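You operate a simulated robot arm through the tools that you are given. There is no shell and no other tool. Be economical: measure what you need, move in short steps, check, and stop when the job is done.

Carry out the task below with a simulated two-armed robot. There is one attempt and no reset: what you move stays moved.

Task
Seal the green lid on the purple box with both start pads.
Fine: switch the press on, push the table in, and draw it out again after the stroke; the other lids stay where they lie.
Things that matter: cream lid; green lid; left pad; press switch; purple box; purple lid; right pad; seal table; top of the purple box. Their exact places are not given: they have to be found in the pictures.

The check looks at the end state, three seconds after you hand in, the way a careful person would. Anything else that was tipped, shoved, dropped, spilled or broken makes it a failure. Lids that push on must go on centred and level and be pressed home; caps that screw on are set level and turned clockwise until they are tight.

Robot
Two 7-joint arms with two-finger parallel grippers on one trunk, on a base that drives. Base frame: it is fixed to the floor where the robot stands at the start and does not move with it; the origin is under the middle of the robot, x ahead of it, y to its left, z up. Units: cm, rad, N and s.
The left shoulder is at the start at [7, 13.3, 117.6], the right one opposite. With the tool pointing down near the work surface each hand reaches from about 10 to 64 cm from the robot's upright axis, wherever it stands, measured 20 degrees to its own side. Places, roughly: left pad [30, -20, 80]; press switch [50, -20, 80]; purple box (16x16x6 cm) [40, -40, 90]; right pad [40, -60, 80]; seal table [40, -40, 80]; top of the purple box [40, -40, 90]. Payload 1.57 kg a hand.
The TCP of each hand is the grasp point between the finger pads, 3 cm short of the fingertips. In the tool frame z runs along the fingers and y along their closing line. Largest opening 8 cm; finger width 1.7, thickness 1.2; the body of the gripper, 4 by 8.2 cm, starts 8 cm behind the TCP.
Orientation is told as [roll, pitch, yaw] about the base's x, y, z axes, in that order, counted from this pose: with the fingers straight down and closing along the base's y, the tool's x points along the base's -x, its y along +y and its z along -z.

Tools
- The arms move only by the tool jog_arm. It takes "left_steps", "right_steps" or both (then of equal length, played together; a hand with none holds still); each is a list of rows, each a list of 7 numbers: the shift along the tool's x, y, z in units of 30 mm (1.0 is 30 mm), then the turn, a rotation vector about the tool's x, y, z in units of 8 degrees (1.0 is 8 degrees), then the gripper command, from -1 (shut) to 1 (fully open), values between in proportion. In form: [[dx, dy, dz, ax, ay, az, hand], ...]. A call has 1 to 20 rows; each row shifts and turns the commanded pose from where the row before left it, along the tool's axes as they then stand. A call with a number of a shift or a turn outside -1 to 1 is refused whole. Rows are played at 5 a second. More than 5 cm and 0.15 rad between two rows, or a gripper value outside its range, and nothing of the call is played. A pose out of reach is approached as far as the arm can. The call stops where the force on the tool passes 40 N (or 10 N more than at its start, if that is more) or the arm is blocked; 0.2 s more then pass. Each finger travels about 15.3 cm/s and halts on what it meets, pressing with about 40 N; the grip force reading is that of the motor and also rises with nothing between the fingers. The clock runs only during rows and for 0.2 s after the last one: add rows that do not move to give the fingers time. The reply holds the time, the measured pose of the TCP, the force on the tool along the base axes, the opening and the grip force, in the units named above and with some noise, with the torque about the TCP (base axes, N m) and any sound that the robot's microphone picked up.
- Cameras (640 x 400 px; columns grow to the right, rows downward): "scene" is now at [13.17, -0.48, 139.2]; the picture's right is [-0.05, -1.00, 0.00], its down [-0.70, 0.03, -0.71] and it looks along [0.71, -0.03, -0.70] (base axes); focal length 214 px, centre (320, 200). "left" rides on the left gripper at [7.2, 0.7, -12.2] in its tool frame; the picture's right is [-0.09, 1.00, 0.00], its down [-0.84, -0.08, -0.54] and it looks along [-0.54, -0.05, 0.84] (tool axes); focal length 238 px, centre (320, 200). "right" rides on the right gripper at [7.2, -0.7, -12.2] in its tool frame; the picture's right is [0.09, 1.00, 0.00], its down [-0.84, 0.08, -0.54] and it looks along [-0.54, 0.05, 0.84] (tool axes); focal length 238 px, centre (320, 200).
- capture(camera): a new picture of that camera. No time passes.
- move_column(by): slides the trunk up (or, below 0, down) by that many cm; the arms and the scene camera ride with it, the base frame stays. It gives what a move gives, with no picture.
- drive_base(legs): drives the robot by 1 to 6 legs, each [ahead, left, turn to the left] in cm, cm and rad, along the robot's own axes; the way and the turn of a leg run together, so that a leg with both is an arc; at most 150 cm and 3.142 rad a leg. The arms and the cameras ride along, it lands a little off, and it stops where it bumps. It gives what a move gives.
- aim_head(pan, tilt): turns the head with the scene camera to pan (to the left, within 1.501 rad either way) and tilt (down, from -0.506 to 1.204), counted from straight ahead of the robot. It gives what a move gives.
- pixel_to_xyz(camera, pixels): for up to 12 pixels [column, row] of the newest picture of that camera ("zoom" is the newest enlarged one), the place [x, y, z] in the base frame of the surface seen there, good to about 0.3 cm. No time passes.
- zoom(camera, box): a new picture of the part [left, top, right, bottom] of that camera's present view, enlarged. No time passes.
- hand_in(): hands the job in; it is judged then, once.

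Keep the steps short. Do not move on a guess: measure, check each grasp and each placing, and mend mistakes. In all there are 80 turns and 58 pictures (those below and enlarged ones count). Leave the grippers open and the arms clear of the work at the hand-in unless told otherwise, and finish with a single line.

The tools are called after ">>>" by a JSON object that holds its "op" and its "data". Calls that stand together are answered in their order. jog_arm: Moves the arms, as the interface text tells. Its arguments: {"type":"object","properties":{"left_steps":{"type":"array"},"right_steps":{"type":"array"}},"required":[]} The other tools are called the same way: move_column (by) slides the trunk up or down; drive_base (legs) drives the base; aim_head (pan, tilt) turns the head that bears the scene camera; capture (camera) takes a picture; pixel_to_xyz (camera, pixels) gives the place of the surface under pixels of a picture; zoom (camera, box) takes an enlarged picture of a part of a camera's view; hand_in () hands the job in.

At the start:

```text
t: 0.0
left_tcp_pos: [38.85, -3.15, 118.49]
left_orientation: [0.0, -0.002, 0.002]
left_force: [0.1, 0.2, 0.1]
left_torque: [-0.02, -0.02, 0.03]
left_finger_gap: 7.98
left_grip_force: 0.1
right_tcp_pos: [37.69, -39.97, 118.33]
right_orientation: [-0.002, 0.001, 0.0]
right_force: [0.2, -0.1, -0.2]
right_torque: [0.0, 0.03, 0.01]
right_finger_gap: 8.0
right_grip_force: 0.0
trunk travel left (down, up): [-75.0, 19.0]
robot x, y, heading: [0.12, 0.05, -0.004]
head pan, tilt: [-0.049, 0.78]
```

scene: 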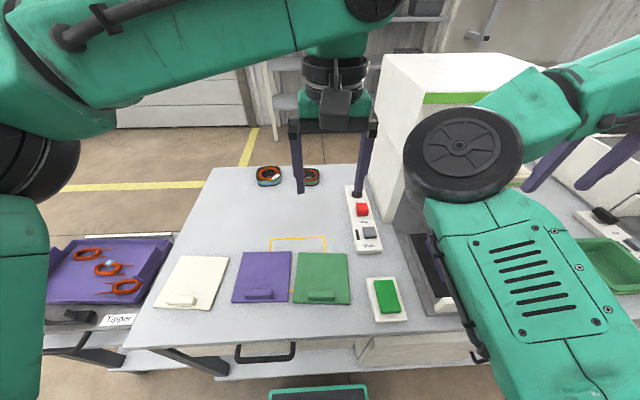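
right: 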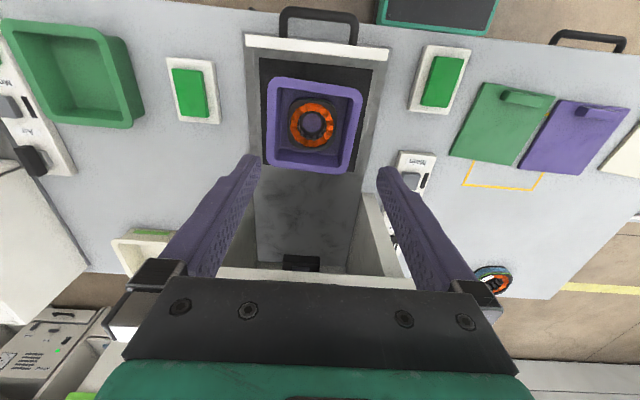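
left: 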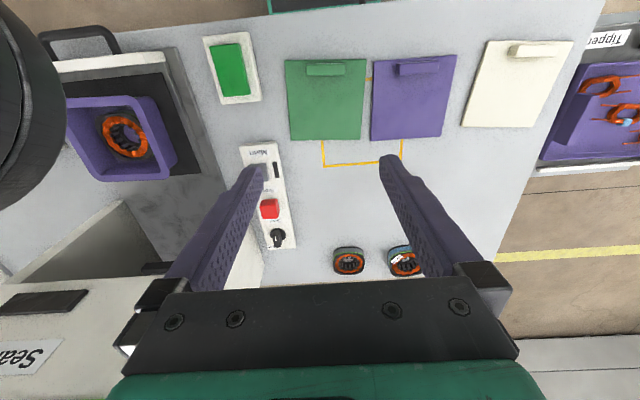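

I see the purple box on a tray in the right picture (312,125), with pads either side of it, and the lids and a switch panel in the left picture. First I'll measure these places.

>>> {"op": "pixel_to_xyz", "data": {"camera": "left", "pixels": [[288, 60], [366, 60], [290, 138], [364, 138], [325, 66], [325, 72], [233, 70], [263, 168], [277, 171], [269, 208], [278, 238], [415, 70]]}}

>>> {"op": "pixel_to_xyz", "data": {"camera": "right", "pixels": [[270, 85], [358, 92], [266, 162], [350, 168], [312, 125], [318, 15], [318, 45], [440, 80], [190, 92], [412, 182], [262, 120], [310, 225]]}}

>>> {"op": "zoom", "data": {"camera": "left", "box": [200, 30, 460, 260]}}

>>> {"op": "zoom", "data": {"camera": "right", "box": [140, 0, 500, 225]}}

```text
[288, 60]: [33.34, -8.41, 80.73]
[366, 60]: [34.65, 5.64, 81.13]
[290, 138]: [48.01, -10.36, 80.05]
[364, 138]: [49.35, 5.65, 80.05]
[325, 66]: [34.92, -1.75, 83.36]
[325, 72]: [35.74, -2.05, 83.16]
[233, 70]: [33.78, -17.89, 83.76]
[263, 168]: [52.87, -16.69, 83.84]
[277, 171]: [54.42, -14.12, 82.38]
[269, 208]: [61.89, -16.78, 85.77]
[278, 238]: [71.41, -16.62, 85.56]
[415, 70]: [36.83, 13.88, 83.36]
```

```text
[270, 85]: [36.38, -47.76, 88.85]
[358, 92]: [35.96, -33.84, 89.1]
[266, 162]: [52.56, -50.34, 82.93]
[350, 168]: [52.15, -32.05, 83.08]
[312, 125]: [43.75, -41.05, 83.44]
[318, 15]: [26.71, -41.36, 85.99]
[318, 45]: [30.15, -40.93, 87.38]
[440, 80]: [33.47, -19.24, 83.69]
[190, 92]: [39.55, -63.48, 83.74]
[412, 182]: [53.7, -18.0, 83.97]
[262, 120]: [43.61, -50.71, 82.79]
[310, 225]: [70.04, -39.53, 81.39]
```

```text
1.74 times, centred on (330, 145) of left
```

zoom: 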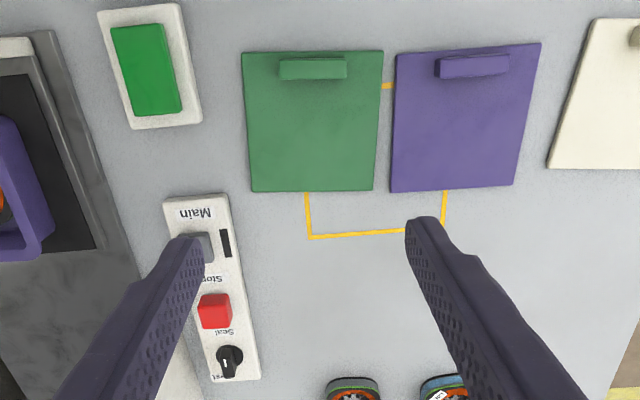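

```text
1.78 times, centred on (320, 112) of right
```

zoom: 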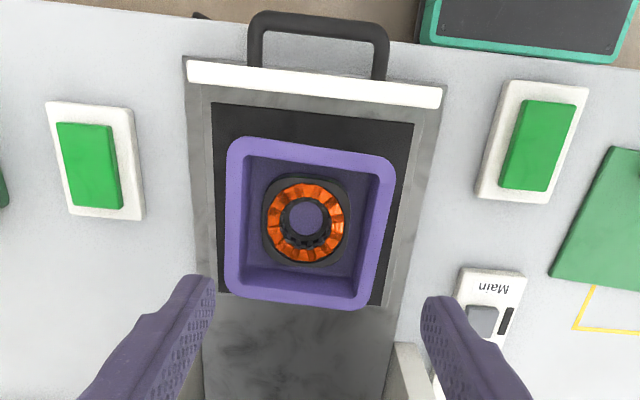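

Right hand reach to the right pad is too far from here, so I'll need to drive right. First I look around with the head turned right, and measure the lid corners and floor items.

>>> {"op": "pixel_to_xyz", "data": {"camera": "left", "pixels": [[287, 63], [364, 61], [360, 138], [292, 138], [308, 66], [341, 66], [325, 63], [325, 75], [300, 8], [325, 110], [60, 40], [330, 160]]}}

>>> {"op": "pixel_to_xyz", "data": {"camera": "scene", "pixels": [[265, 352], [320, 392], [200, 300], [440, 60], [400, 100], [460, 97], [362, 209], [367, 232]]}}

>>> {"op": "aim_head", "data": {"pan": -0.8, "tilt": 0.7}}

>>> {"op": "capture", "data": {"camera": "scene"}}

```text
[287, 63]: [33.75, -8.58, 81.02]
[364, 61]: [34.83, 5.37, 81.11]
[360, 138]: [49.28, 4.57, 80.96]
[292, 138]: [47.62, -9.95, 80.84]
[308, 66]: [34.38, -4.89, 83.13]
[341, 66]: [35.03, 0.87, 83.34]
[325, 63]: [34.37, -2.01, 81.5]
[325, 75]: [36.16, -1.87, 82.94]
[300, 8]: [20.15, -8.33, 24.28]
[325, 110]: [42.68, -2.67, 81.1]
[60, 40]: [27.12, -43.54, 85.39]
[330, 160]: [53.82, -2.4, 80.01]
```

```text
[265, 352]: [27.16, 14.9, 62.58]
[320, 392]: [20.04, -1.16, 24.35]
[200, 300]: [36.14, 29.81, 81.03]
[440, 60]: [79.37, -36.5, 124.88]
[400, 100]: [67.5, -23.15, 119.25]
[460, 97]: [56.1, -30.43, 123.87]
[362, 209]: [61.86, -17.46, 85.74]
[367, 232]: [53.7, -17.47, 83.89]
```

```text
t: 1.1
left_tcp_pos: [38.69, -3.21, 118.46]
left_orientation: [-0.001, -0.001, 0.001]
left_force: [0.3, -0.8, 0.2]
left_torque: [0.0, 0.0, -0.02]
left_finger_gap: 8.0
left_grip_force: 0.0
right_tcp_pos: [37.56, -39.92, 118.22]
right_orientation: [-0.001, 0.0, -0.001]
right_force: [0.0, -0.1, 0.4]
right_torque: [0.01, 0.01, -0.01]
right_finger_gap: 7.99
right_grip_force: 0.2
trunk travel left (down, up): [-75.0, 19.0]
robot x, y, heading: [0.05, -0.43, -0.006]
head pan, tilt: [-0.799, 0.7]
```

```text
52 pictures are left
```

scene: 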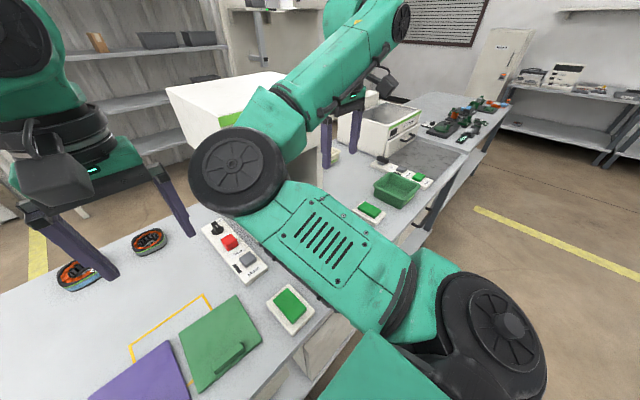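

The way right is free of obstacles (press front begins at x≈56, hands are at x≈38). I drive 30 cm right so both pads, the lid and the box are within reach, and look again.

>>> {"op": "drive_base", "data": {"legs": [[0, -30, 0]]}}

>>> {"op": "aim_head", "data": {"pan": 0.0, "tilt": 0.75}}

>>> {"op": "capture", "data": {"camera": "scene"}}

>>> {"op": "capture", "data": {"camera": "left"}}

```text
t: 3.1
left_tcp_pos: [38.73, -33.23, 118.55]
left_orientation: [-0.001, -0.002, -0.001]
left_force: [0.6, -0.3, -1.1]
left_torque: [-0.02, -0.01, 0.04]
left_finger_gap: 8.01
left_grip_force: 0.1
right_tcp_pos: [37.58, -69.94, 118.33]
right_orientation: [-0.001, -0.001, 0.0]
right_force: [-0.9, 0.6, -0.5]
right_torque: [-0.06, -0.03, 0.01]
right_finger_gap: 8.01
right_grip_force: 0.0
trunk travel left (down, up): [-75.0, 19.0]
robot x, y, heading: [-0.11, -30.09, -0.006]
head pan, tilt: [-0.799, 0.7]
```

```text
t: 4.3
left_tcp_pos: [38.76, -33.16, 118.56]
left_orientation: [0.001, 0.0, -0.001]
left_force: [-0.8, 0.1, -0.1]
left_torque: [0.0, 0.0, 0.04]
left_finger_gap: 7.97
left_grip_force: 0.0
right_tcp_pos: [37.6, -70.07, 118.18]
right_orientation: [-0.001, 0.001, 0.0]
right_force: [0.1, -0.1, -1.1]
right_torque: [0.0, -0.02, 0.0]
right_finger_gap: 7.97
right_grip_force: 0.0
trunk travel left (down, up): [-75.0, 19.0]
robot x, y, heading: [-0.15, -30.12, -0.003]
head pan, tilt: [0.0, 0.75]
```

```text
51 pictures are left
```

scene: 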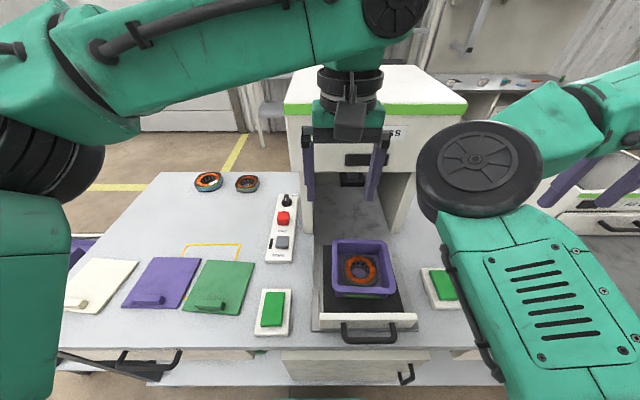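

```text
50 pictures are left
```

left: 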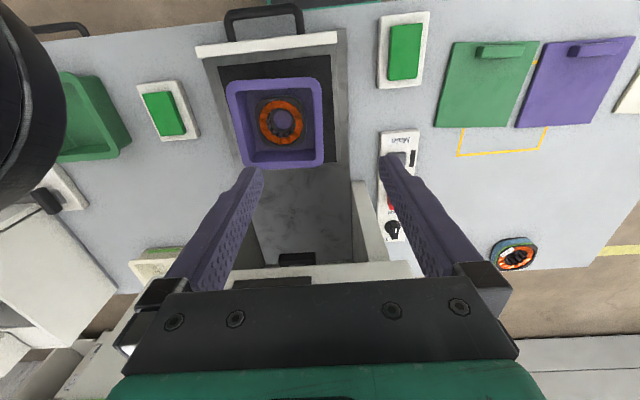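

Now a clear view of the panel and the box: I enlarge the panel and the box in the scene camera, and measure the box rim in the left picture.

>>> {"op": "zoom", "data": {"camera": "scene", "box": [240, 185, 320, 270]}}

>>> {"op": "zoom", "data": {"camera": "left", "box": [190, 0, 350, 180]}}

>>> {"op": "pixel_to_xyz", "data": {"camera": "left", "pixels": [[231, 86], [317, 83], [321, 122], [235, 125], [244, 163], [319, 160], [275, 82], [280, 163], [404, 52], [163, 113], [265, 18], [400, 155]]}}

```text
4.71 times, centred on (280, 228) of scene
```

zoom: 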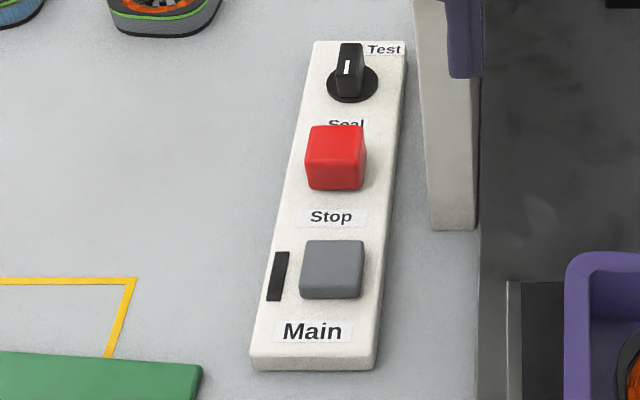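

```text
2.22 times, centred on (270, 90) of left
```

zoom: 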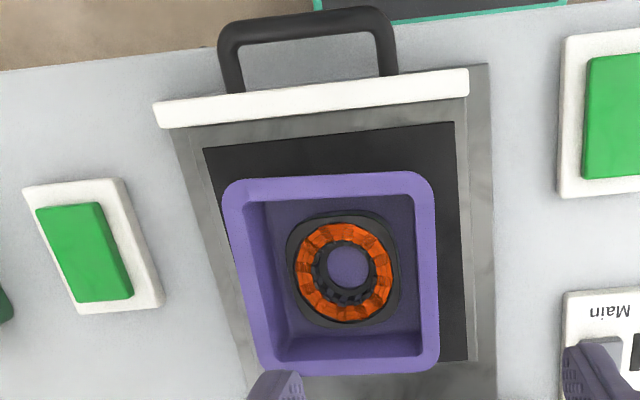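

```text
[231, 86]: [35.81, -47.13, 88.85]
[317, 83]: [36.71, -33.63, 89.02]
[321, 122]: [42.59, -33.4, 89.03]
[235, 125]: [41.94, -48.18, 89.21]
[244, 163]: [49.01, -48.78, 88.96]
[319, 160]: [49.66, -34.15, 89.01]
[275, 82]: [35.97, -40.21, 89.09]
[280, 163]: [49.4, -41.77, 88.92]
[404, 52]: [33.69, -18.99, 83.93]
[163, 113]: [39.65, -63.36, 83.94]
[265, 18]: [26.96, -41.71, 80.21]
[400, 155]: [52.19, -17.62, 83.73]
```

The rim is level at z≈89, box centre about (42.7,-41.2). The knob's setting (Test/Seal) isn't clear, so I bring the left hand above and in front of the panel to look closely.

>>> {"op": "jog_arm", "data": {"left_steps": [[-0.52, 0.92, 0.9, 0, 0, 0, 1], [-0.52, 0.92, 0.9, 0, 0, 0, 1], [-0.52, 0.92, 0.9, 0, 0, 0, 1], [-0.52, 0.92, 0.9, 0, 0, 0, 1], [-0.52, 0.92, 0.9, 0, 0, 0, 1], [-0.52, 0.92, 0.9, 0, 0, 0, 1], [0, 0, 0, 0, 0, 0, 1]]}}

>>> {"op": "capture", "data": {"camera": "left"}}

>>> {"op": "zoom", "data": {"camera": "left", "box": [260, 80, 390, 240]}}

```text
t: 5.9
left_tcp_pos: [48.15, -17.06, 102.36]
left_orientation: [0.001, 0.0, 0.0]
left_force: [0.1, -0.7, -0.4]
left_torque: [0.01, 0.03, 0.02]
left_finger_gap: 7.98
left_grip_force: 0.0
right_tcp_pos: [37.6, -70.1, 118.24]
right_orientation: [-0.001, -0.001, 0.002]
right_force: [0.5, 0.0, 0.2]
right_torque: [0.01, 0.02, -0.03]
right_finger_gap: 7.98
right_grip_force: 0.0
trunk travel left (down, up): [-75.0, 19.0]
robot x, y, heading: [-0.34, -30.24, -0.001]
head pan, tilt: [0.0, 0.75]
```

```text
47 pictures are left
```

left: 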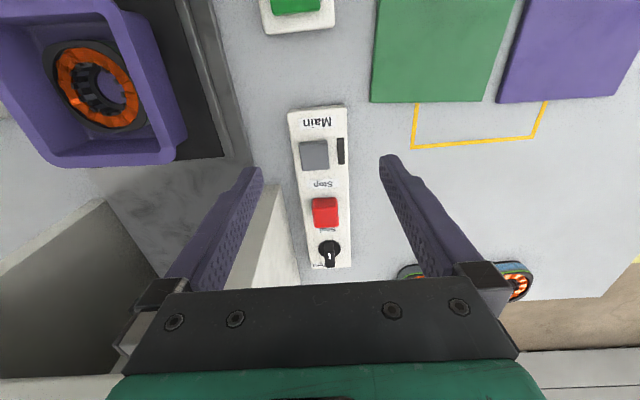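

```text
2.50 times, centred on (325, 160) of left
```

zoom: 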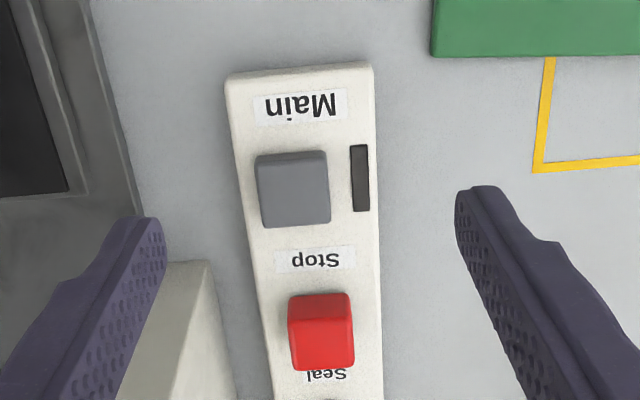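

>>> {"op": "zoom", "data": {"camera": "left", "box": [290, 215, 370, 275]}}

>>> {"op": "pixel_to_xyz", "data": {"camera": "left", "pixels": [[315, 156], [325, 212], [330, 248], [330, 258], [317, 268], [340, 268], [303, 156], [328, 156], [315, 145], [315, 168], [341, 150]]}}

```text
6.67 times, centred on (330, 245) of left
```

zoom: 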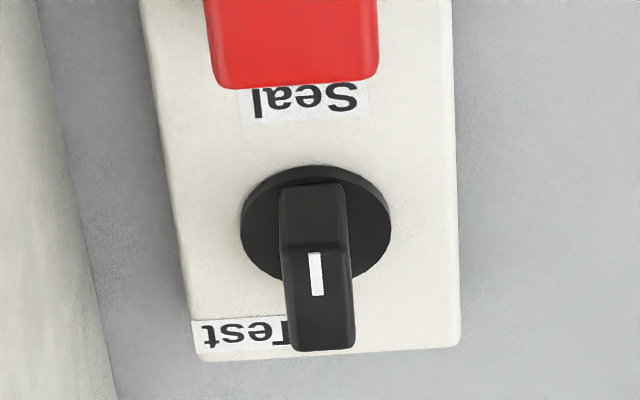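

```text
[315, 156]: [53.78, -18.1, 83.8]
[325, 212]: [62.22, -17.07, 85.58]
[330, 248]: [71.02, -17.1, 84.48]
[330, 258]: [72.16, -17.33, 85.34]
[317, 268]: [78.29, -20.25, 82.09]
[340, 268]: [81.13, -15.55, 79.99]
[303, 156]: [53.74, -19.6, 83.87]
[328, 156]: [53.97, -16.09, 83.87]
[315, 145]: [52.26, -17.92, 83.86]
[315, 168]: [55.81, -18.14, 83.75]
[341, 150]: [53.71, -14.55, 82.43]
```

The mark sits on the near half of the knob's top, i.e. toward "Seal", so the knob stays as it is. The Main light is dark. Before pressing Main at (53.8,-18,83.8) I check how close the press wall is.

>>> {"op": "capture", "data": {"camera": "scene"}}

>>> {"op": "pixel_to_xyz", "data": {"camera": "left", "pixels": [[280, 190], [285, 200], [270, 230], [290, 270], [110, 210], [60, 240], [265, 260]]}}

>>> {"op": "pixel_to_xyz", "data": {"camera": "scene", "pixels": [[288, 110], [286, 120], [296, 170], [301, 220], [460, 110], [400, 220], [360, 159], [352, 180]]}}

```text
44 pictures are left
```

scene: 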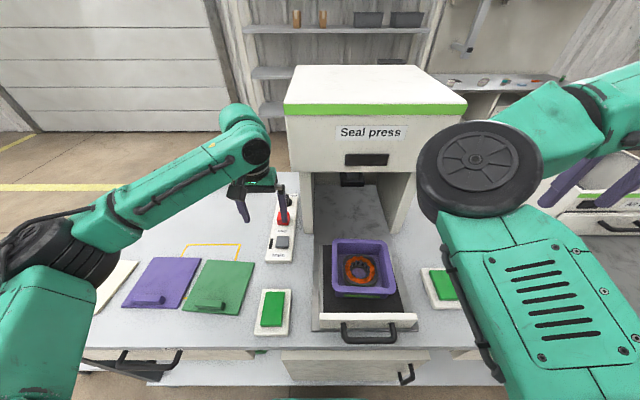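

```text
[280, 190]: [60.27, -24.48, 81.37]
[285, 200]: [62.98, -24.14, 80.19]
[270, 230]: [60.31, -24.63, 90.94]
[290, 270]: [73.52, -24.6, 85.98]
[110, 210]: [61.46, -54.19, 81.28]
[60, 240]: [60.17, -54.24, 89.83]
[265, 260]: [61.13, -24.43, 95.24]
```

```text
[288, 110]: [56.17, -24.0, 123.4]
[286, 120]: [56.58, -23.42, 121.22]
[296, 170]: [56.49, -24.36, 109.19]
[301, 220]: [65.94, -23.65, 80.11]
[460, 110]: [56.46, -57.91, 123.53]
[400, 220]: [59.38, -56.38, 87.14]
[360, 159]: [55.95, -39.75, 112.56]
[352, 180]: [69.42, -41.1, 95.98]
```

Press head spans y -24..-58 from x≈56, so a vertical hand at (53.6,-17.8) clears it. I shut the left gripper and come to just above the Main switch.

>>> {"op": "jog_arm", "data": {"left_steps": [[-0.36, -0.05, 0.9, 0, 0, 0, -1], [-0.36, -0.05, 0.9, 0, 0, 0, -1], [-0.36, -0.05, 0.9, 0, 0, 0, -1], [-0.36, -0.05, 0.9, 0, 0, 0, -1], [-0.36, -0.05, 0.9, 0, 0, 0, -1], [0, 0, 0, 0, 0, 0, -1]]}}

>>> {"op": "capture", "data": {"camera": "left"}}

```text
t: 7.3
left_tcp_pos: [53.41, -17.55, 88.99]
left_orientation: [-0.002, -0.002, 0.0]
left_force: [-0.2, -0.3, 0.2]
left_torque: [-0.01, 0.01, -0.01]
left_finger_gap: 0.0
left_grip_force: 21.3
right_tcp_pos: [37.57, -70.08, 118.28]
right_orientation: [0.0, 0.001, 0.001]
right_force: [-0.9, 0.6, 0.0]
right_torque: [-0.01, 0.01, 0.0]
right_finger_gap: 7.98
right_grip_force: 0.0
trunk travel left (down, up): [-75.0, 19.0]
robot x, y, heading: [-0.05, -29.82, -0.001]
head pan, tilt: [0.0, 0.75]
```

```text
43 pictures are left
```

left: 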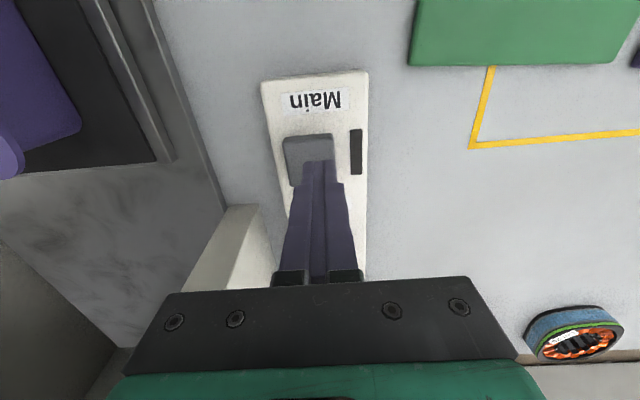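

The fingertips stand over the grey button, slightly to its light side. I press down in small steps, 0.4 cm more to its middle, then lift.

>>> {"op": "jog_arm", "data": {"left_steps": [[0, -0.13, 0.4, 0, 0, 0, -1], [0, 0, 0.3, 0, 0, 0, -1], [0, 0, 0.1, 0, 0, 0, -1], [0, 0, 0.07, 0, 0, 0, -1], [0, 0, 0.07, 0, 0, 0, -1], [0, 0, 0.07, 0, 0, 0, -1]]}}

>>> {"op": "zoom", "data": {"camera": "left", "box": [220, 50, 420, 250]}}

```text
t: 8.7
left_tcp_pos: [53.38, -17.93, 85.94]
left_orientation: [-0.002, -0.005, 0.002]
left_force: [-0.4, 1.6, 8.5]
left_torque: [0.03, 0.04, 0.06]
left_finger_gap: 0.0
left_grip_force: 21.0
right_tcp_pos: [37.52, -70.1, 118.35]
right_orientation: [0.0, -0.002, -0.001]
right_force: [-0.1, 0.3, 0.6]
right_torque: [0.05, -0.02, 0.03]
right_finger_gap: 8.01
right_grip_force: 0.0
trunk travel left (down, up): [-75.0, 19.0]
robot x, y, heading: [-0.12, -30.34, -0.003]
head pan, tilt: [0.0, 0.75]
heard: click
```

```text
2.00 times, centred on (320, 150) of left
```

zoom: 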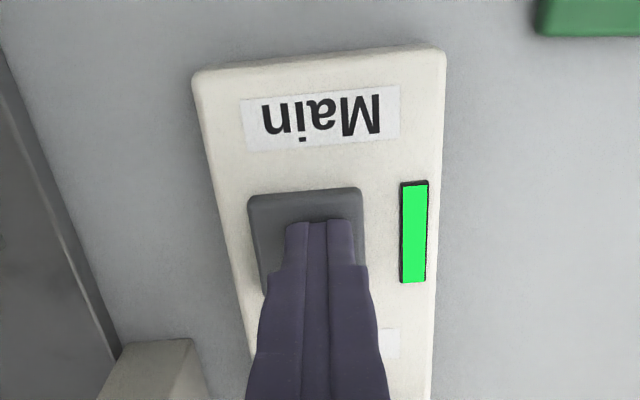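

The Main light is green: on. I lift off, open, move over the green lid's tab (35.2,-1.9), and start turning the hand so the fingers close along x.

>>> {"op": "jog_arm", "data": {"left_steps": [[0, 0, -0.9, 0, 0, 0, -1], [0, 0, -0.9, 0, 0, 0, -1], [0, 0, -0.9, 0, 0, 0, -1], [0, 0, -0.9, 0, 0, 0, -1], [0.87, 0.762, 0, 0, 0, 0, -0.2], [0.87, 0.762, 0, 0, 0, 0, -0.2], [0.87, 0.762, 0, 0, 0, 0, -0.2], [0.87, 0.762, 0, 0, 0, 0, -0.2], [0.87, 0.762, 0, 0, 0, 0, -0.2], [0.87, 0.762, 0, 0, 0, 0, -0.2], [0.87, 0.762, 0, 0, 0, 0, -0.2], [0, 0, 0, 0, 0, -0.973, -0.2], [0, 0, 0, 0, 0, -0.973, -0.2], [0, 0, 0, 0, 0, -0.973, -0.2], [0, 0, 0, 0, 0, -0.973, -0.2], [0, 0, 0, 0, 0, -0.973, -0.2], [0, 0, 0, 0, 0, -0.973, -0.2], [0, 0, 0, 0, 0, -0.973, -0.2], [0, 0, 0, 0, 0, -0.973, -0.2]]}}

>>> {"op": "jog_arm", "data": {"left_steps": [[0, 0, 0, 0, 0, -0.973, -0.2], [0, 0, 0, 0, 0, -0.973, -0.2], [0, 0, 0, 0, 0, -0.973, -0.2], [0, 0, 0, 0, 0, 0, -0.2]]}}

>>> {"op": "capture", "data": {"camera": "left"}}

>>> {"op": "capture", "data": {"camera": "scene"}}

```text
t: 12.7
left_tcp_pos: [35.3, -1.9, 96.64]
left_orientation: [-0.001, 0.0, 1.091]
left_force: [-0.4, 0.0, -0.8]
left_torque: [0.01, 0.01, 0.01]
left_finger_gap: 3.18
left_grip_force: 0.0
right_tcp_pos: [37.57, -70.09, 118.2]
right_orientation: [-0.002, 0.0, 0.001]
right_force: [0.4, 0.2, 0.2]
right_torque: [-0.03, -0.01, 0.01]
right_finger_gap: 8.02
right_grip_force: 0.0
trunk travel left (down, up): [-75.0, 19.0]
robot x, y, heading: [-0.15, -30.22, 0.001]
head pan, tilt: [0.0, 0.75]
```

```text
t: 13.7
left_tcp_pos: [35.37, -1.98, 96.56]
left_orientation: [-0.002, 0.001, 1.495]
left_force: [0.6, -0.3, 0.8]
left_torque: [0.03, 0.03, 0.01]
left_finger_gap: 3.19
left_grip_force: 0.0
right_tcp_pos: [37.56, -70.14, 118.29]
right_orientation: [-0.002, -0.001, 0.0]
right_force: [-0.1, -0.2, 1.2]
right_torque: [-0.04, -0.01, -0.01]
right_finger_gap: 8.02
right_grip_force: 0.1
trunk travel left (down, up): [-75.0, 19.0]
robot x, y, heading: [-0.18, -30.1, -0.005]
head pan, tilt: [0.0, 0.75]
```

```text
41 pictures are left
```

left: 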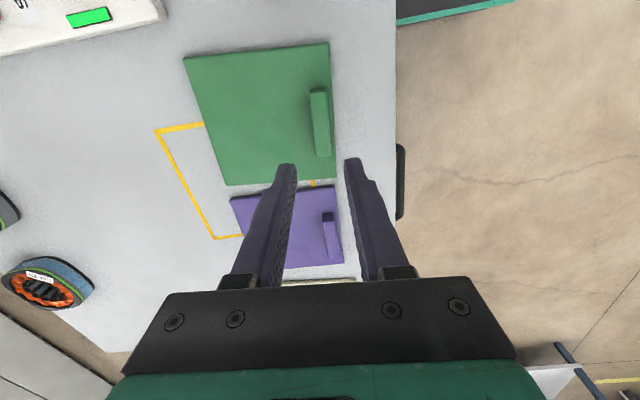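

```text
40 pictures are left
```

scene: 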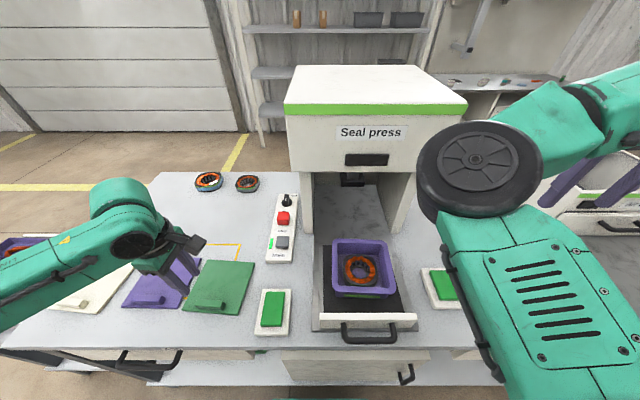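

Measuring the tab and lid corners from this close view.

>>> {"op": "pixel_to_xyz", "data": {"camera": "left", "pixels": [[186, 60], [326, 46], [334, 176], [230, 182], [312, 92], [325, 92], [319, 120], [316, 150], [327, 150], [313, 120], [326, 120], [260, 115]]}}

>>> {"op": "zoom", "data": {"camera": "left", "box": [230, 60, 390, 220]}}

```text
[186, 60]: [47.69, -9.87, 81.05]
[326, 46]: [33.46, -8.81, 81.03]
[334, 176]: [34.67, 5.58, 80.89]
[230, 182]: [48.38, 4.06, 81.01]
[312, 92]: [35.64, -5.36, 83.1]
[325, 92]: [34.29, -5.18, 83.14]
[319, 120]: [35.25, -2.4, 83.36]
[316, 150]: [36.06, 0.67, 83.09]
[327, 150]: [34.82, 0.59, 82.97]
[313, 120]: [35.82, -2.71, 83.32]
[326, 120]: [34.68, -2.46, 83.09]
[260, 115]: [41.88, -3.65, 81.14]
```

```text
2.50 times, centred on (310, 140) of left
```

zoom: 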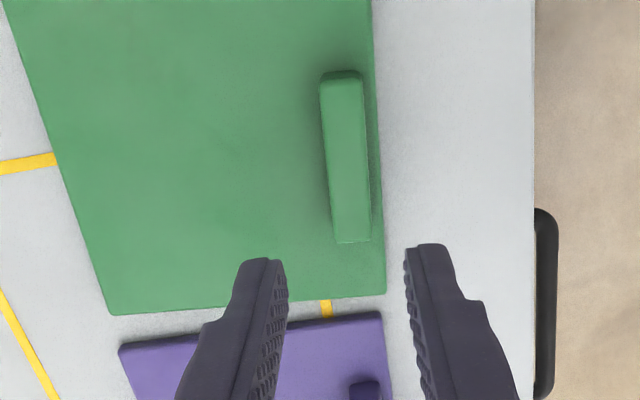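

Tab centre (35.2,-2.3), 1.4 cm thick, top z 83.1, lid top 81.0. I align and lower so the tips end at about z 81.3.

>>> {"op": "jog_arm", "data": {"left_steps": [[0.11, 0.05, 0.9, 0, 0, 0, 0], [0, 0, 0.9, 0, 0, 0, 0], [0, 0, 0.9, 0, 0, 0, 0], [0, 0, 0.9, 0, 0, 0, 0], [0, 0, 0.25, 0, 0, 0, 0], [0, 0, 0.2, 0, 0, 0, 0], [0, 0, 0, 0, 0, 0, 0]]}}

>>> {"op": "capture", "data": {"camera": "left"}}

```text
t: 15.3
left_tcp_pos: [35.18, -2.16, 84.44]
left_orientation: [-0.001, 0.0, 1.495]
left_force: [-0.4, -0.2, -0.5]
left_torque: [-0.01, -0.02, -0.01]
left_finger_gap: 4.0
left_grip_force: 0.1
right_tcp_pos: [37.62, -70.13, 118.19]
right_orientation: [-0.001, -0.001, 0.0]
right_force: [0.5, 0.3, 0.4]
right_torque: [-0.02, 0.0, 0.0]
right_finger_gap: 8.01
right_grip_force: 0.0
trunk travel left (down, up): [-75.0, 19.0]
robot x, y, heading: [0.34, -30.27, 0.002]
head pan, tilt: [0.0, 0.75]
```

```text
38 pictures are left
```

left: 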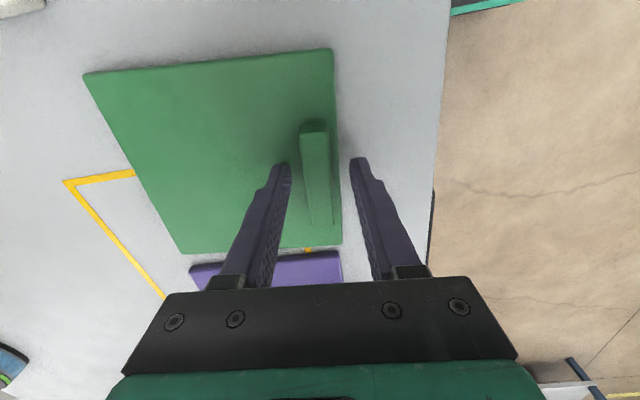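

The tab stands between the fingers. I shut the gripper and check the hold.

>>> {"op": "jog_arm", "data": {"left_steps": [[0, 0, 0, 0, 0, 0, -0.7], [0, 0, 0, 0, 0, 0, -1], [0, 0, 0, 0, 0, 0, -1], [0, 0, 0, 0, 0, 0, -1]]}}

>>> {"op": "jog_arm", "data": {"left_steps": [[0, 0, -0.3, 0, 0, 0, -1], [0, 0, -0.5, 0, 0, 0, -1], [0, 0, -0.9, 0, 0, 0, -1], [0, 0, -0.9, 0, 0, 0, -1], [0, 0, 0, 0, 0, 0, -1]]}}

>>> {"op": "capture", "data": {"camera": "left"}}

>>> {"op": "capture", "data": {"camera": "scene"}}

```text
t: 16.3
left_tcp_pos: [35.12, -2.31, 84.5]
left_orientation: [-0.002, 0.001, 1.495]
left_force: [-0.3, -0.1, -1.1]
left_torque: [0.0, 0.03, -0.03]
left_finger_gap: 1.76
left_grip_force: 32.2
right_tcp_pos: [37.46, -70.22, 118.24]
right_orientation: [-0.002, -0.001, 0.0]
right_force: [-0.5, -0.4, -0.1]
right_torque: [0.02, 0.01, 0.0]
right_finger_gap: 7.99
right_grip_force: 0.1
trunk travel left (down, up): [-75.0, 19.0]
robot x, y, heading: [0.16, -30.12, 0.001]
head pan, tilt: [0.0, 0.75]
```

```text
t: 17.5
left_tcp_pos: [34.94, -2.18, 92.31]
left_orientation: [-0.002, -0.002, 1.494]
left_force: [0.6, -0.8, -1.6]
left_torque: [-0.02, 0.11, -0.01]
left_finger_gap: 1.75
left_grip_force: 32.5
right_tcp_pos: [37.79, -70.17, 118.25]
right_orientation: [0.0, 0.0, 0.0]
right_force: [0.9, 0.5, 0.2]
right_torque: [0.02, 0.01, 0.01]
right_finger_gap: 8.0
right_grip_force: 0.0
trunk travel left (down, up): [-75.0, 19.0]
robot x, y, heading: [-0.26, -30.07, -0.004]
head pan, tilt: [0.0, 0.75]
```

```text
37 pictures are left
```

left: 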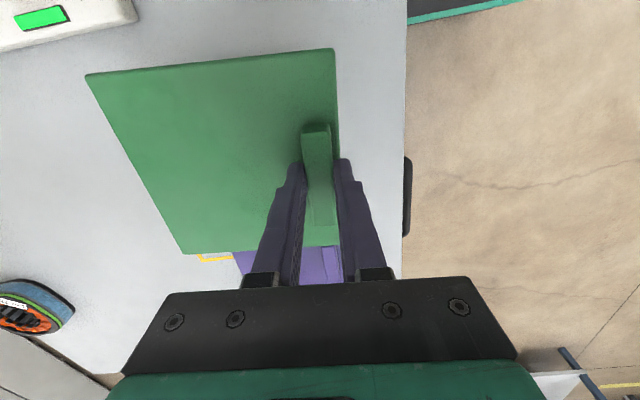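

```text
36 pictures are left
```

scene: 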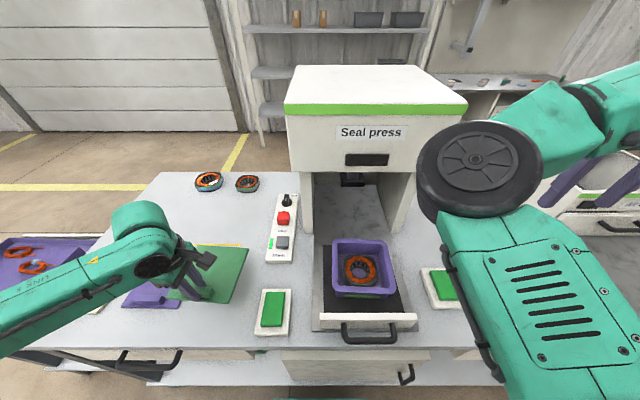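

The lid is held firmly (gap 1.75, 32 N) and looks level. I take the right picture to get a precise box pose, and measure the held lid.

>>> {"op": "capture", "data": {"camera": "right"}}

>>> {"op": "zoom", "data": {"camera": "right", "box": [400, 60, 560, 180]}}

>>> {"op": "pixel_to_xyz", "data": {"camera": "left", "pixels": [[92, 78], [328, 52], [336, 238], [192, 246], [212, 63], [138, 165], [335, 140], [220, 150], [312, 132], [324, 132]]}}

```text
35 pictures are left
```

right: 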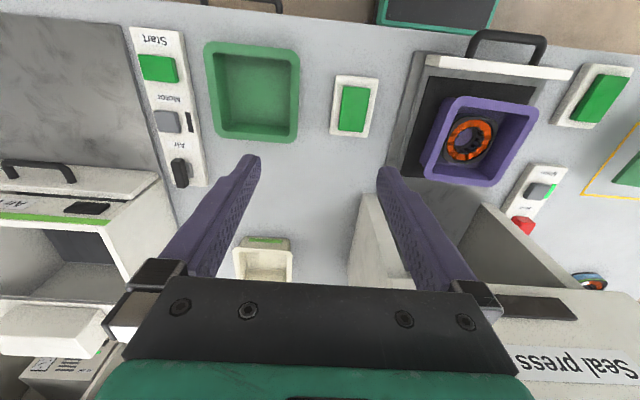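

```text
3.33 times, centred on (480, 120) of right
```

zoom: 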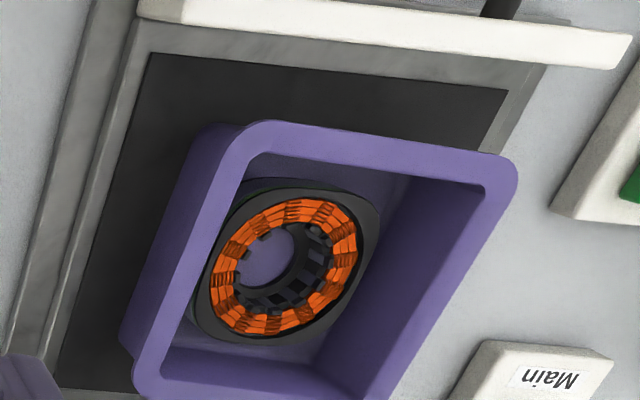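

```text
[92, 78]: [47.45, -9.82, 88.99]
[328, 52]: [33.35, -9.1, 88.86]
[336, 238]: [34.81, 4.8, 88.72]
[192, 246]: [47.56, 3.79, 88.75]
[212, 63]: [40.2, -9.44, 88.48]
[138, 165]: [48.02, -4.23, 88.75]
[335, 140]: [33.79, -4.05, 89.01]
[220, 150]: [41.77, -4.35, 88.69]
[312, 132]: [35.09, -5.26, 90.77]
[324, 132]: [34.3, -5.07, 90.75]
```

The lid is level (88.5–89.0). Now I measure the box rim edges in this enlarged picture.

>>> {"op": "pixel_to_xyz", "data": {"camera": "zoom", "pixels": [[290, 129], [390, 146], [480, 162], [226, 190], [190, 265], [155, 345], [504, 195], [455, 285], [410, 365], [285, 150], [480, 186], [240, 190]]}}

>>> {"op": "zoom", "data": {"camera": "left", "box": [70, 30, 350, 260]}}

```text
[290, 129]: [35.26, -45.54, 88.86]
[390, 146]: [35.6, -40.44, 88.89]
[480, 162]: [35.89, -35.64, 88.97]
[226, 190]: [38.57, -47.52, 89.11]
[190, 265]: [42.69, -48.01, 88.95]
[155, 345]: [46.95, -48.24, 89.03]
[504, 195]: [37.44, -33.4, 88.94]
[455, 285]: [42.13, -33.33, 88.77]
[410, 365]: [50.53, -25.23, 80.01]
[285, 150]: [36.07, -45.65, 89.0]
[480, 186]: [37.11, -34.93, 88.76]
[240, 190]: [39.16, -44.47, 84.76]
```

```text
1.74 times, centred on (210, 145) of left
```

zoom: 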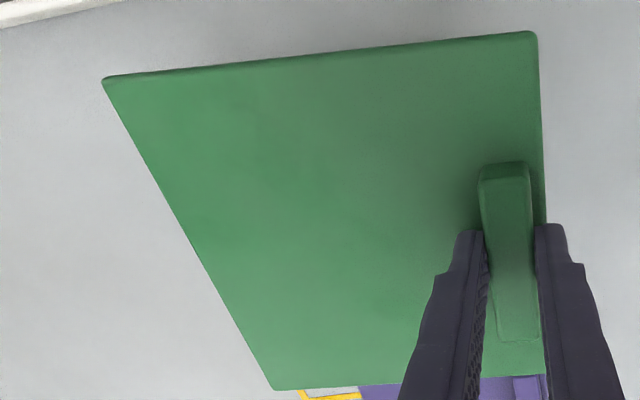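

>>> {"op": "pixel_to_xyz", "data": {"camera": "zoom", "pixels": [[150, 82], [320, 64], [500, 45], [533, 70], [537, 140], [541, 215], [140, 135], [195, 232], [255, 340], [300, 384], [345, 382], [390, 379]]}}

```text
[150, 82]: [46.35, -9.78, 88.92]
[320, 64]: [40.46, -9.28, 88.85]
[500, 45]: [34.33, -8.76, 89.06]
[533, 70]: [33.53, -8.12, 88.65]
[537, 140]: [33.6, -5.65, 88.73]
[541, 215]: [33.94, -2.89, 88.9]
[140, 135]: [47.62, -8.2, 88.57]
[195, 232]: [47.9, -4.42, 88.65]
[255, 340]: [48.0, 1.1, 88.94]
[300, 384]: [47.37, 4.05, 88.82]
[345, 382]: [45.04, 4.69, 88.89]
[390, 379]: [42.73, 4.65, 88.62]
```

Lid centre is at TCP + (5.9, 0); both lid and box are turned about -4.4°, so no turn is needed. Box centre ≈ (42.7,-40.65). I raise 4.8 cm and carry the lid over the box.

>>> {"op": "jog_arm", "data": {"left_steps": [[0, 0, -0.8, 0, 0, 0, -1], [0, 0, -0.8, 0, 0, 0, -1], [0.4, -0.05, 0, 0, 0, 0, -1], [0.7, -0.09, 0, 0, 0, 0, -1], [0.86, -0.108, 0, 0, 0, 0, -1], [0.86, -0.108, 0, 0, 0, 0, -1], [0.86, -0.108, 0, 0, 0, 0, -1], [0.86, -0.108, 0, 0, 0, 0, -1], [0.86, -0.108, 0, 0, 0, 0, -1], [0.86, -0.108, 0, 0, 0, 0, -1], [0.86, -0.108, 0, 0, 0, 0, -1], [0.86, -0.108, 0, 0, 0, 0, -1], [0.86, -0.108, 0, 0, 0, 0, -1], [0.86, -0.108, 0, 0, 0, 0, -1], [0.86, -0.108, 0, 0, 0, 0, -1], [0.86, -0.108, 0, 0, 0, 0, -1], [0.86, -0.108, 0, 0, 0, 0, -1], [0.47, -0.06, 0, 0, 0, 0, -1], [0, 0, 0, 0, 0, 0, -1], [0, 0, 0, 0, 0, 0, -1]]}}

>>> {"op": "capture", "data": {"camera": "scene"}}

>>> {"op": "capture", "data": {"camera": "right"}}

>>> {"op": "capture", "data": {"camera": "left"}}

```text
t: 21.7
left_tcp_pos: [38.95, -40.08, 95.95]
left_orientation: [-0.003, 0.001, 1.493]
left_force: [0.8, -0.4, -1.5]
left_torque: [-0.01, 0.1, 0.01]
left_finger_gap: 1.73
left_grip_force: 32.3
left hand out of reach, approached as far as the arm can: row 12, 13, 14, 16
right_tcp_pos: [37.69, -70.2, 118.35]
right_orientation: [-0.001, 0.0, 0.0]
right_force: [-0.3, 0.0, -0.4]
right_torque: [0.0, 0.02, -0.02]
right_finger_gap: 8.02
right_grip_force: 0.0
trunk travel left (down, up): [-75.0, 19.0]
robot x, y, heading: [0.05, -30.11, -0.002]
head pan, tilt: [0.0, 0.75]
```

```text
32 pictures are left
```

scene: 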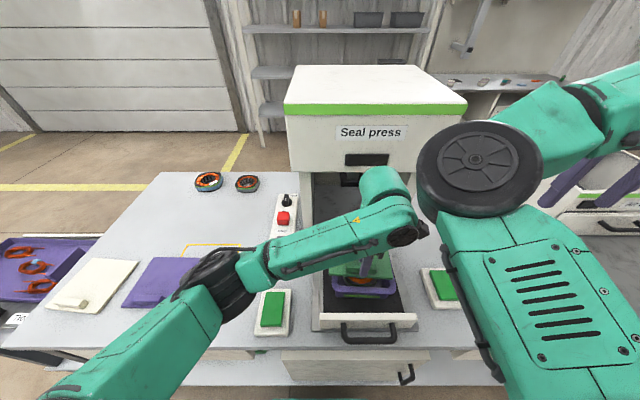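

```text
31 pictures are left
```

right: 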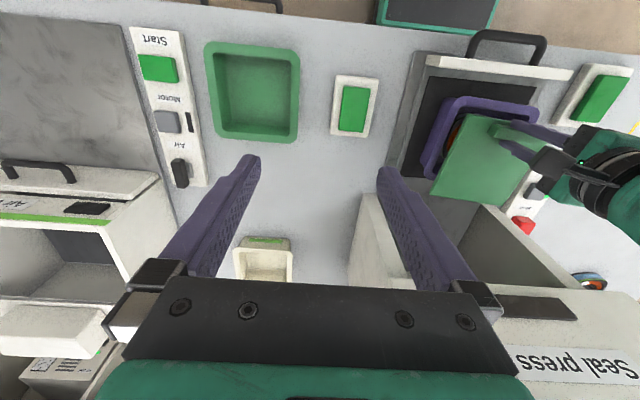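

```text
30 pictures are left
```

left: 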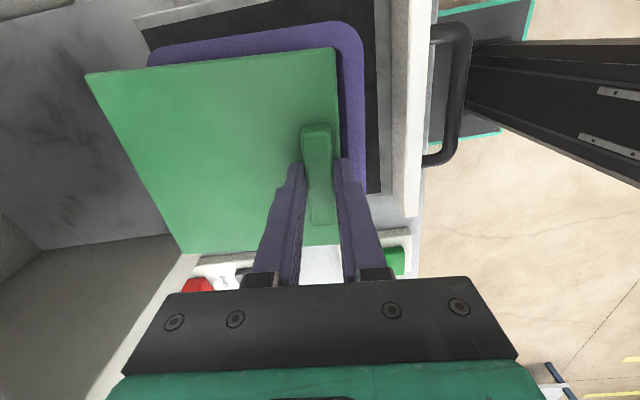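

The left arm is at the edge of its reach across the body (TCP stopped at 38.95). I'll move the hand 15 cm back left, then drive the base 15 cm right, which also suits both pads.

>>> {"op": "jog_arm", "data": {"left_steps": [[-0.5, 0, -0.1, 0, 0, 0, -1], [-0.9, 0, 0, 0, 0, 0, -1], [-0.9, 0, 0, 0, 0, 0, -1], [-0.9, 0, 0, 0, 0, 0, -1], [-0.9, 0, 0, 0, 0, 0, -1], [-0.9, 0, 0, 0, 0, 0, -1], [0, 0, 0, 0, 0, 0, -1]]}}

>>> {"op": "drive_base", "data": {"legs": [[0, -15, 0]]}}

>>> {"op": "capture", "data": {"camera": "scene"}}

```text
t: 23.3
left_tcp_pos: [40.36, -25.13, 96.15]
left_orientation: [-0.002, -0.001, 1.495]
left_force: [-0.9, 0.5, -2.0]
left_torque: [0.03, 0.06, 0.01]
left_finger_gap: 1.71
left_grip_force: 31.5
right_tcp_pos: [37.64, -70.14, 118.17]
right_orientation: [0.001, 0.0, 0.0]
right_force: [0.0, -0.5, 0.6]
right_torque: [0.01, 0.01, -0.01]
right_finger_gap: 8.0
right_grip_force: 0.1
trunk travel left (down, up): [-75.0, 19.0]
robot x, y, heading: [-0.15, -30.46, -0.004]
head pan, tilt: [0.0, 0.75]
```

```text
t: 24.7
left_tcp_pos: [40.29, -40.23, 96.12]
left_orientation: [-0.001, 0.001, 1.492]
left_force: [0.7, -0.4, -1.8]
left_torque: [-0.02, 0.07, 0.02]
left_finger_gap: 1.77
left_grip_force: 32.8
right_tcp_pos: [37.46, -85.06, 118.27]
right_orientation: [-0.005, 0.002, -0.002]
right_force: [-0.2, 1.2, -0.9]
right_torque: [0.0, -0.02, -0.02]
right_finger_gap: 8.02
right_grip_force: 0.1
trunk travel left (down, up): [-75.0, 19.0]
robot x, y, heading: [0.49, -45.25, -0.005]
head pan, tilt: [0.0, 0.75]
```

```text
29 pictures are left
```

scene: 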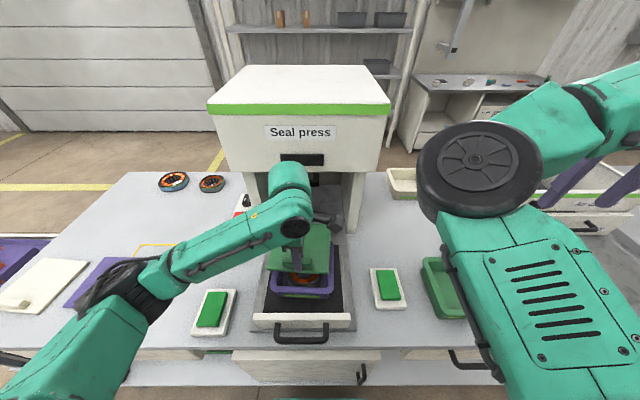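

Now I shift the hand toward the robot to TCP (36.8,-40.65), staying above the box.

>>> {"op": "jog_arm", "data": {"left_steps": [[0.06, 0.29, 0, 0, 0, 0, -1], [0.06, 0.29, 0, 0, 0, 0, -1], [0.06, 0.29, 0, 0, 0, 0, -1], [0.06, 0.28, 0, 0, 0, 0, -1], [0, 0, 0, 0, 0, 0, -1], [0, 0, 0, 0, 0, 0, -1]]}}

>>> {"op": "capture", "data": {"camera": "left"}}

>>> {"op": "zoom", "data": {"camera": "scene", "box": [240, 210, 370, 350]}}

```text
t: 26.1
left_tcp_pos: [36.83, -40.95, 96.13]
left_orientation: [-0.002, -0.001, 1.491]
left_force: [-0.6, 0.1, -2.7]
left_torque: [0.01, 0.11, 0.0]
left_finger_gap: 1.74
left_grip_force: 32.6
right_tcp_pos: [37.51, -85.23, 118.35]
right_orientation: [-0.002, 0.001, -0.002]
right_force: [-0.7, -0.1, -0.5]
right_torque: [-0.03, -0.01, 0.01]
right_finger_gap: 7.99
right_grip_force: 0.1
trunk travel left (down, up): [-75.0, 19.0]
robot x, y, heading: [0.21, -45.19, 0.0]
head pan, tilt: [0.0, 0.75]
```

```text
28 pictures are left
```

left: 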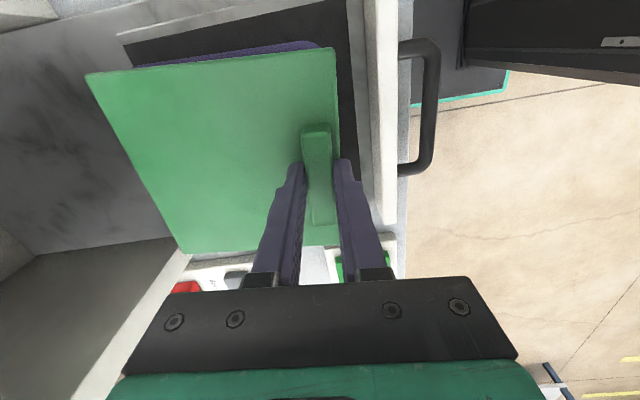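

```text
2.86 times, centred on (305, 280) of scene
```

zoom: 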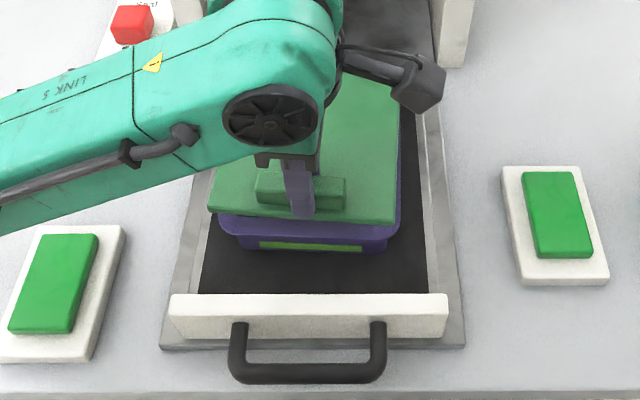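

I lower to about 0.6 cm above the rim and bring the right hand to (37.5,-68,112) to look at the lid from the right.

>>> {"op": "jog_arm", "data": {"left_steps": [[-0.08, 0, 0.17, 0, 0, 0, -1], [0, 0, 0.17, 0, 0, 0, -1], [0, 0, 0.17, 0, 0, 0, -1], [0, 0, 0.17, 0, 0, 0, -1], [0, 0, 0, 0, 0, 0, -1], [0, 0, 0, 0, 0, 0, -1], [0, 0, 0, 0, 0, 0, -1], [0, 0, 0, 0, 0, 0, -1]], "right_steps": [[0, 0.8, 0, 0, 0, 0, 1], [0, 0.8, 0.2, 0, 0, 0, 1], [0, 0.8, 0.4, 0, 0, 0, 1], [0, 0.8, 0.4, 0, 0, 0, 1], [0, 0.8, 0.4, 0, 0, 0, 1], [0, 0.8, 0.4, 0, 0, 0, 1], [0, 0.8, 0.2, 0, 0, 0, 1], [0, 0, 0, 0, 0, 0, 1]]}}

>>> {"op": "zoom", "data": {"camera": "right", "box": [400, 40, 600, 200]}}

>>> {"op": "zoom", "data": {"camera": "scene", "box": [250, 220, 360, 320]}}

```text
t: 27.9
left_tcp_pos: [37.02, -40.61, 94.1]
left_orientation: [-0.002, 0.001, 1.493]
left_force: [0.6, -0.6, -1.5]
left_torque: [-0.01, 0.06, 0.03]
left_finger_gap: 1.73
left_grip_force: 32.3
right_tcp_pos: [39.76, -82.61, 114.5]
right_orientation: [-0.001, 0.0, -0.004]
right_force: [0.2, 0.0, -0.3]
right_torque: [0.03, 0.02, -0.02]
right_finger_gap: 8.01
right_grip_force: 0.1
right hand out of reach, approached as far as the arm can: row 2, 3, 4, 5, 6, 7
trunk travel left (down, up): [-75.0, 19.0]
robot x, y, heading: [-0.24, -45.46, 0.001]
head pan, tilt: [0.0, 0.75]
```

```text
2.50 times, centred on (500, 120) of right
```

zoom: 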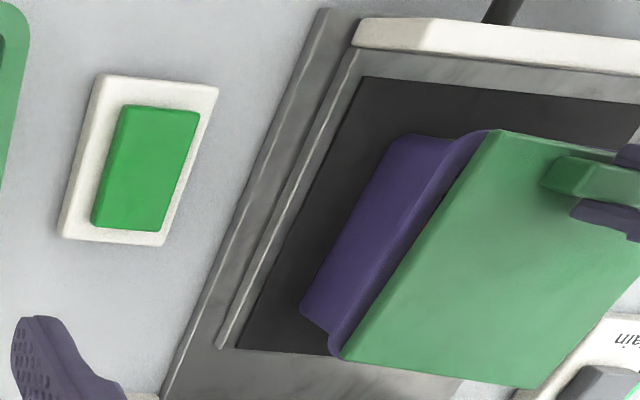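

```text
4.00 times, centred on (305, 270) of scene
```

zoom: 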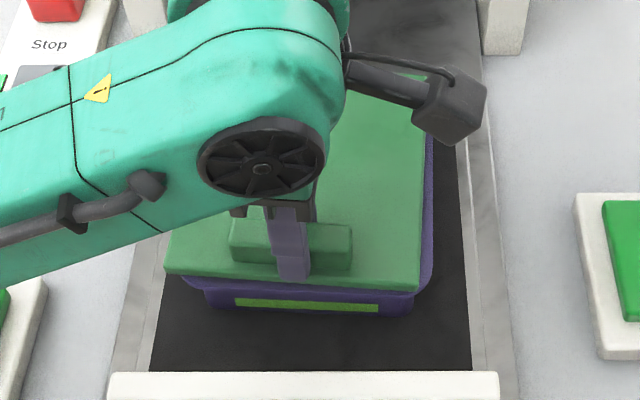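

The right hand couldn't move inward there; I'll sort that later. I measure lid edges and visible rim edges from these two pictures.

>>> {"op": "pixel_to_xyz", "data": {"camera": "zoom", "pixels": [[168, 264], [220, 270], [400, 285], [417, 280], [421, 200], [423, 140], [429, 230], [430, 180], [415, 297], [200, 284], [186, 284], [428, 270]]}}

>>> {"op": "capture", "data": {"camera": "right"}}

```text
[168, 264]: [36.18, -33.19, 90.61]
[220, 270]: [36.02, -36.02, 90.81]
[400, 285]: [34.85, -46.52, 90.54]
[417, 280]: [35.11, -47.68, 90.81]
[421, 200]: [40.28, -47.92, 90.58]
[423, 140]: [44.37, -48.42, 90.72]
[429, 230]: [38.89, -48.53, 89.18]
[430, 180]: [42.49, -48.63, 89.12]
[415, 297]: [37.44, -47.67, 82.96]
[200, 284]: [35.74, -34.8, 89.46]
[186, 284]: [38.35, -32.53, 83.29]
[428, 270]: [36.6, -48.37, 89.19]
```

```text
24 pictures are left
```

right: 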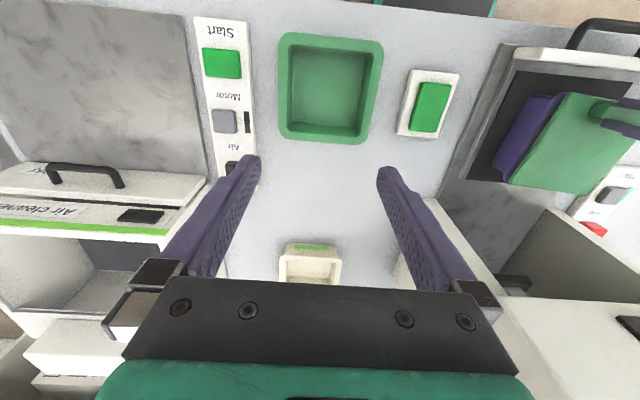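

>>> {"op": "zoom", "data": {"camera": "scene", "box": [265, 275, 365, 305]}}

>>> {"op": "zoom", "data": {"camera": "right", "box": [490, 80, 640, 200]}}

```text
6.40 times, centred on (315, 290) of scene
```

zoom: 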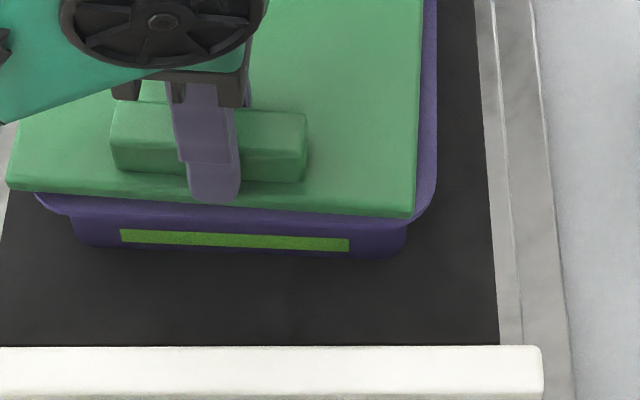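

```text
3.33 times, centred on (565, 140) of right
```

zoom: 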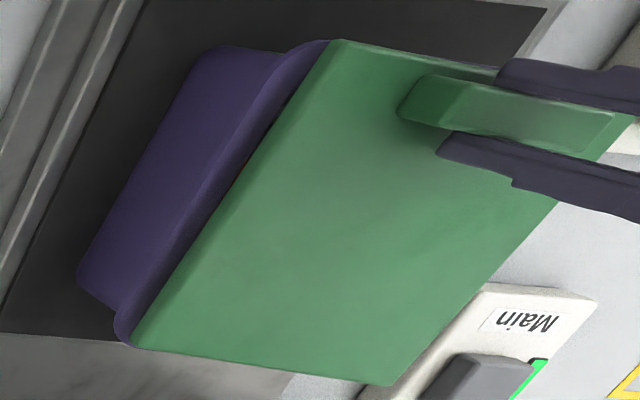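

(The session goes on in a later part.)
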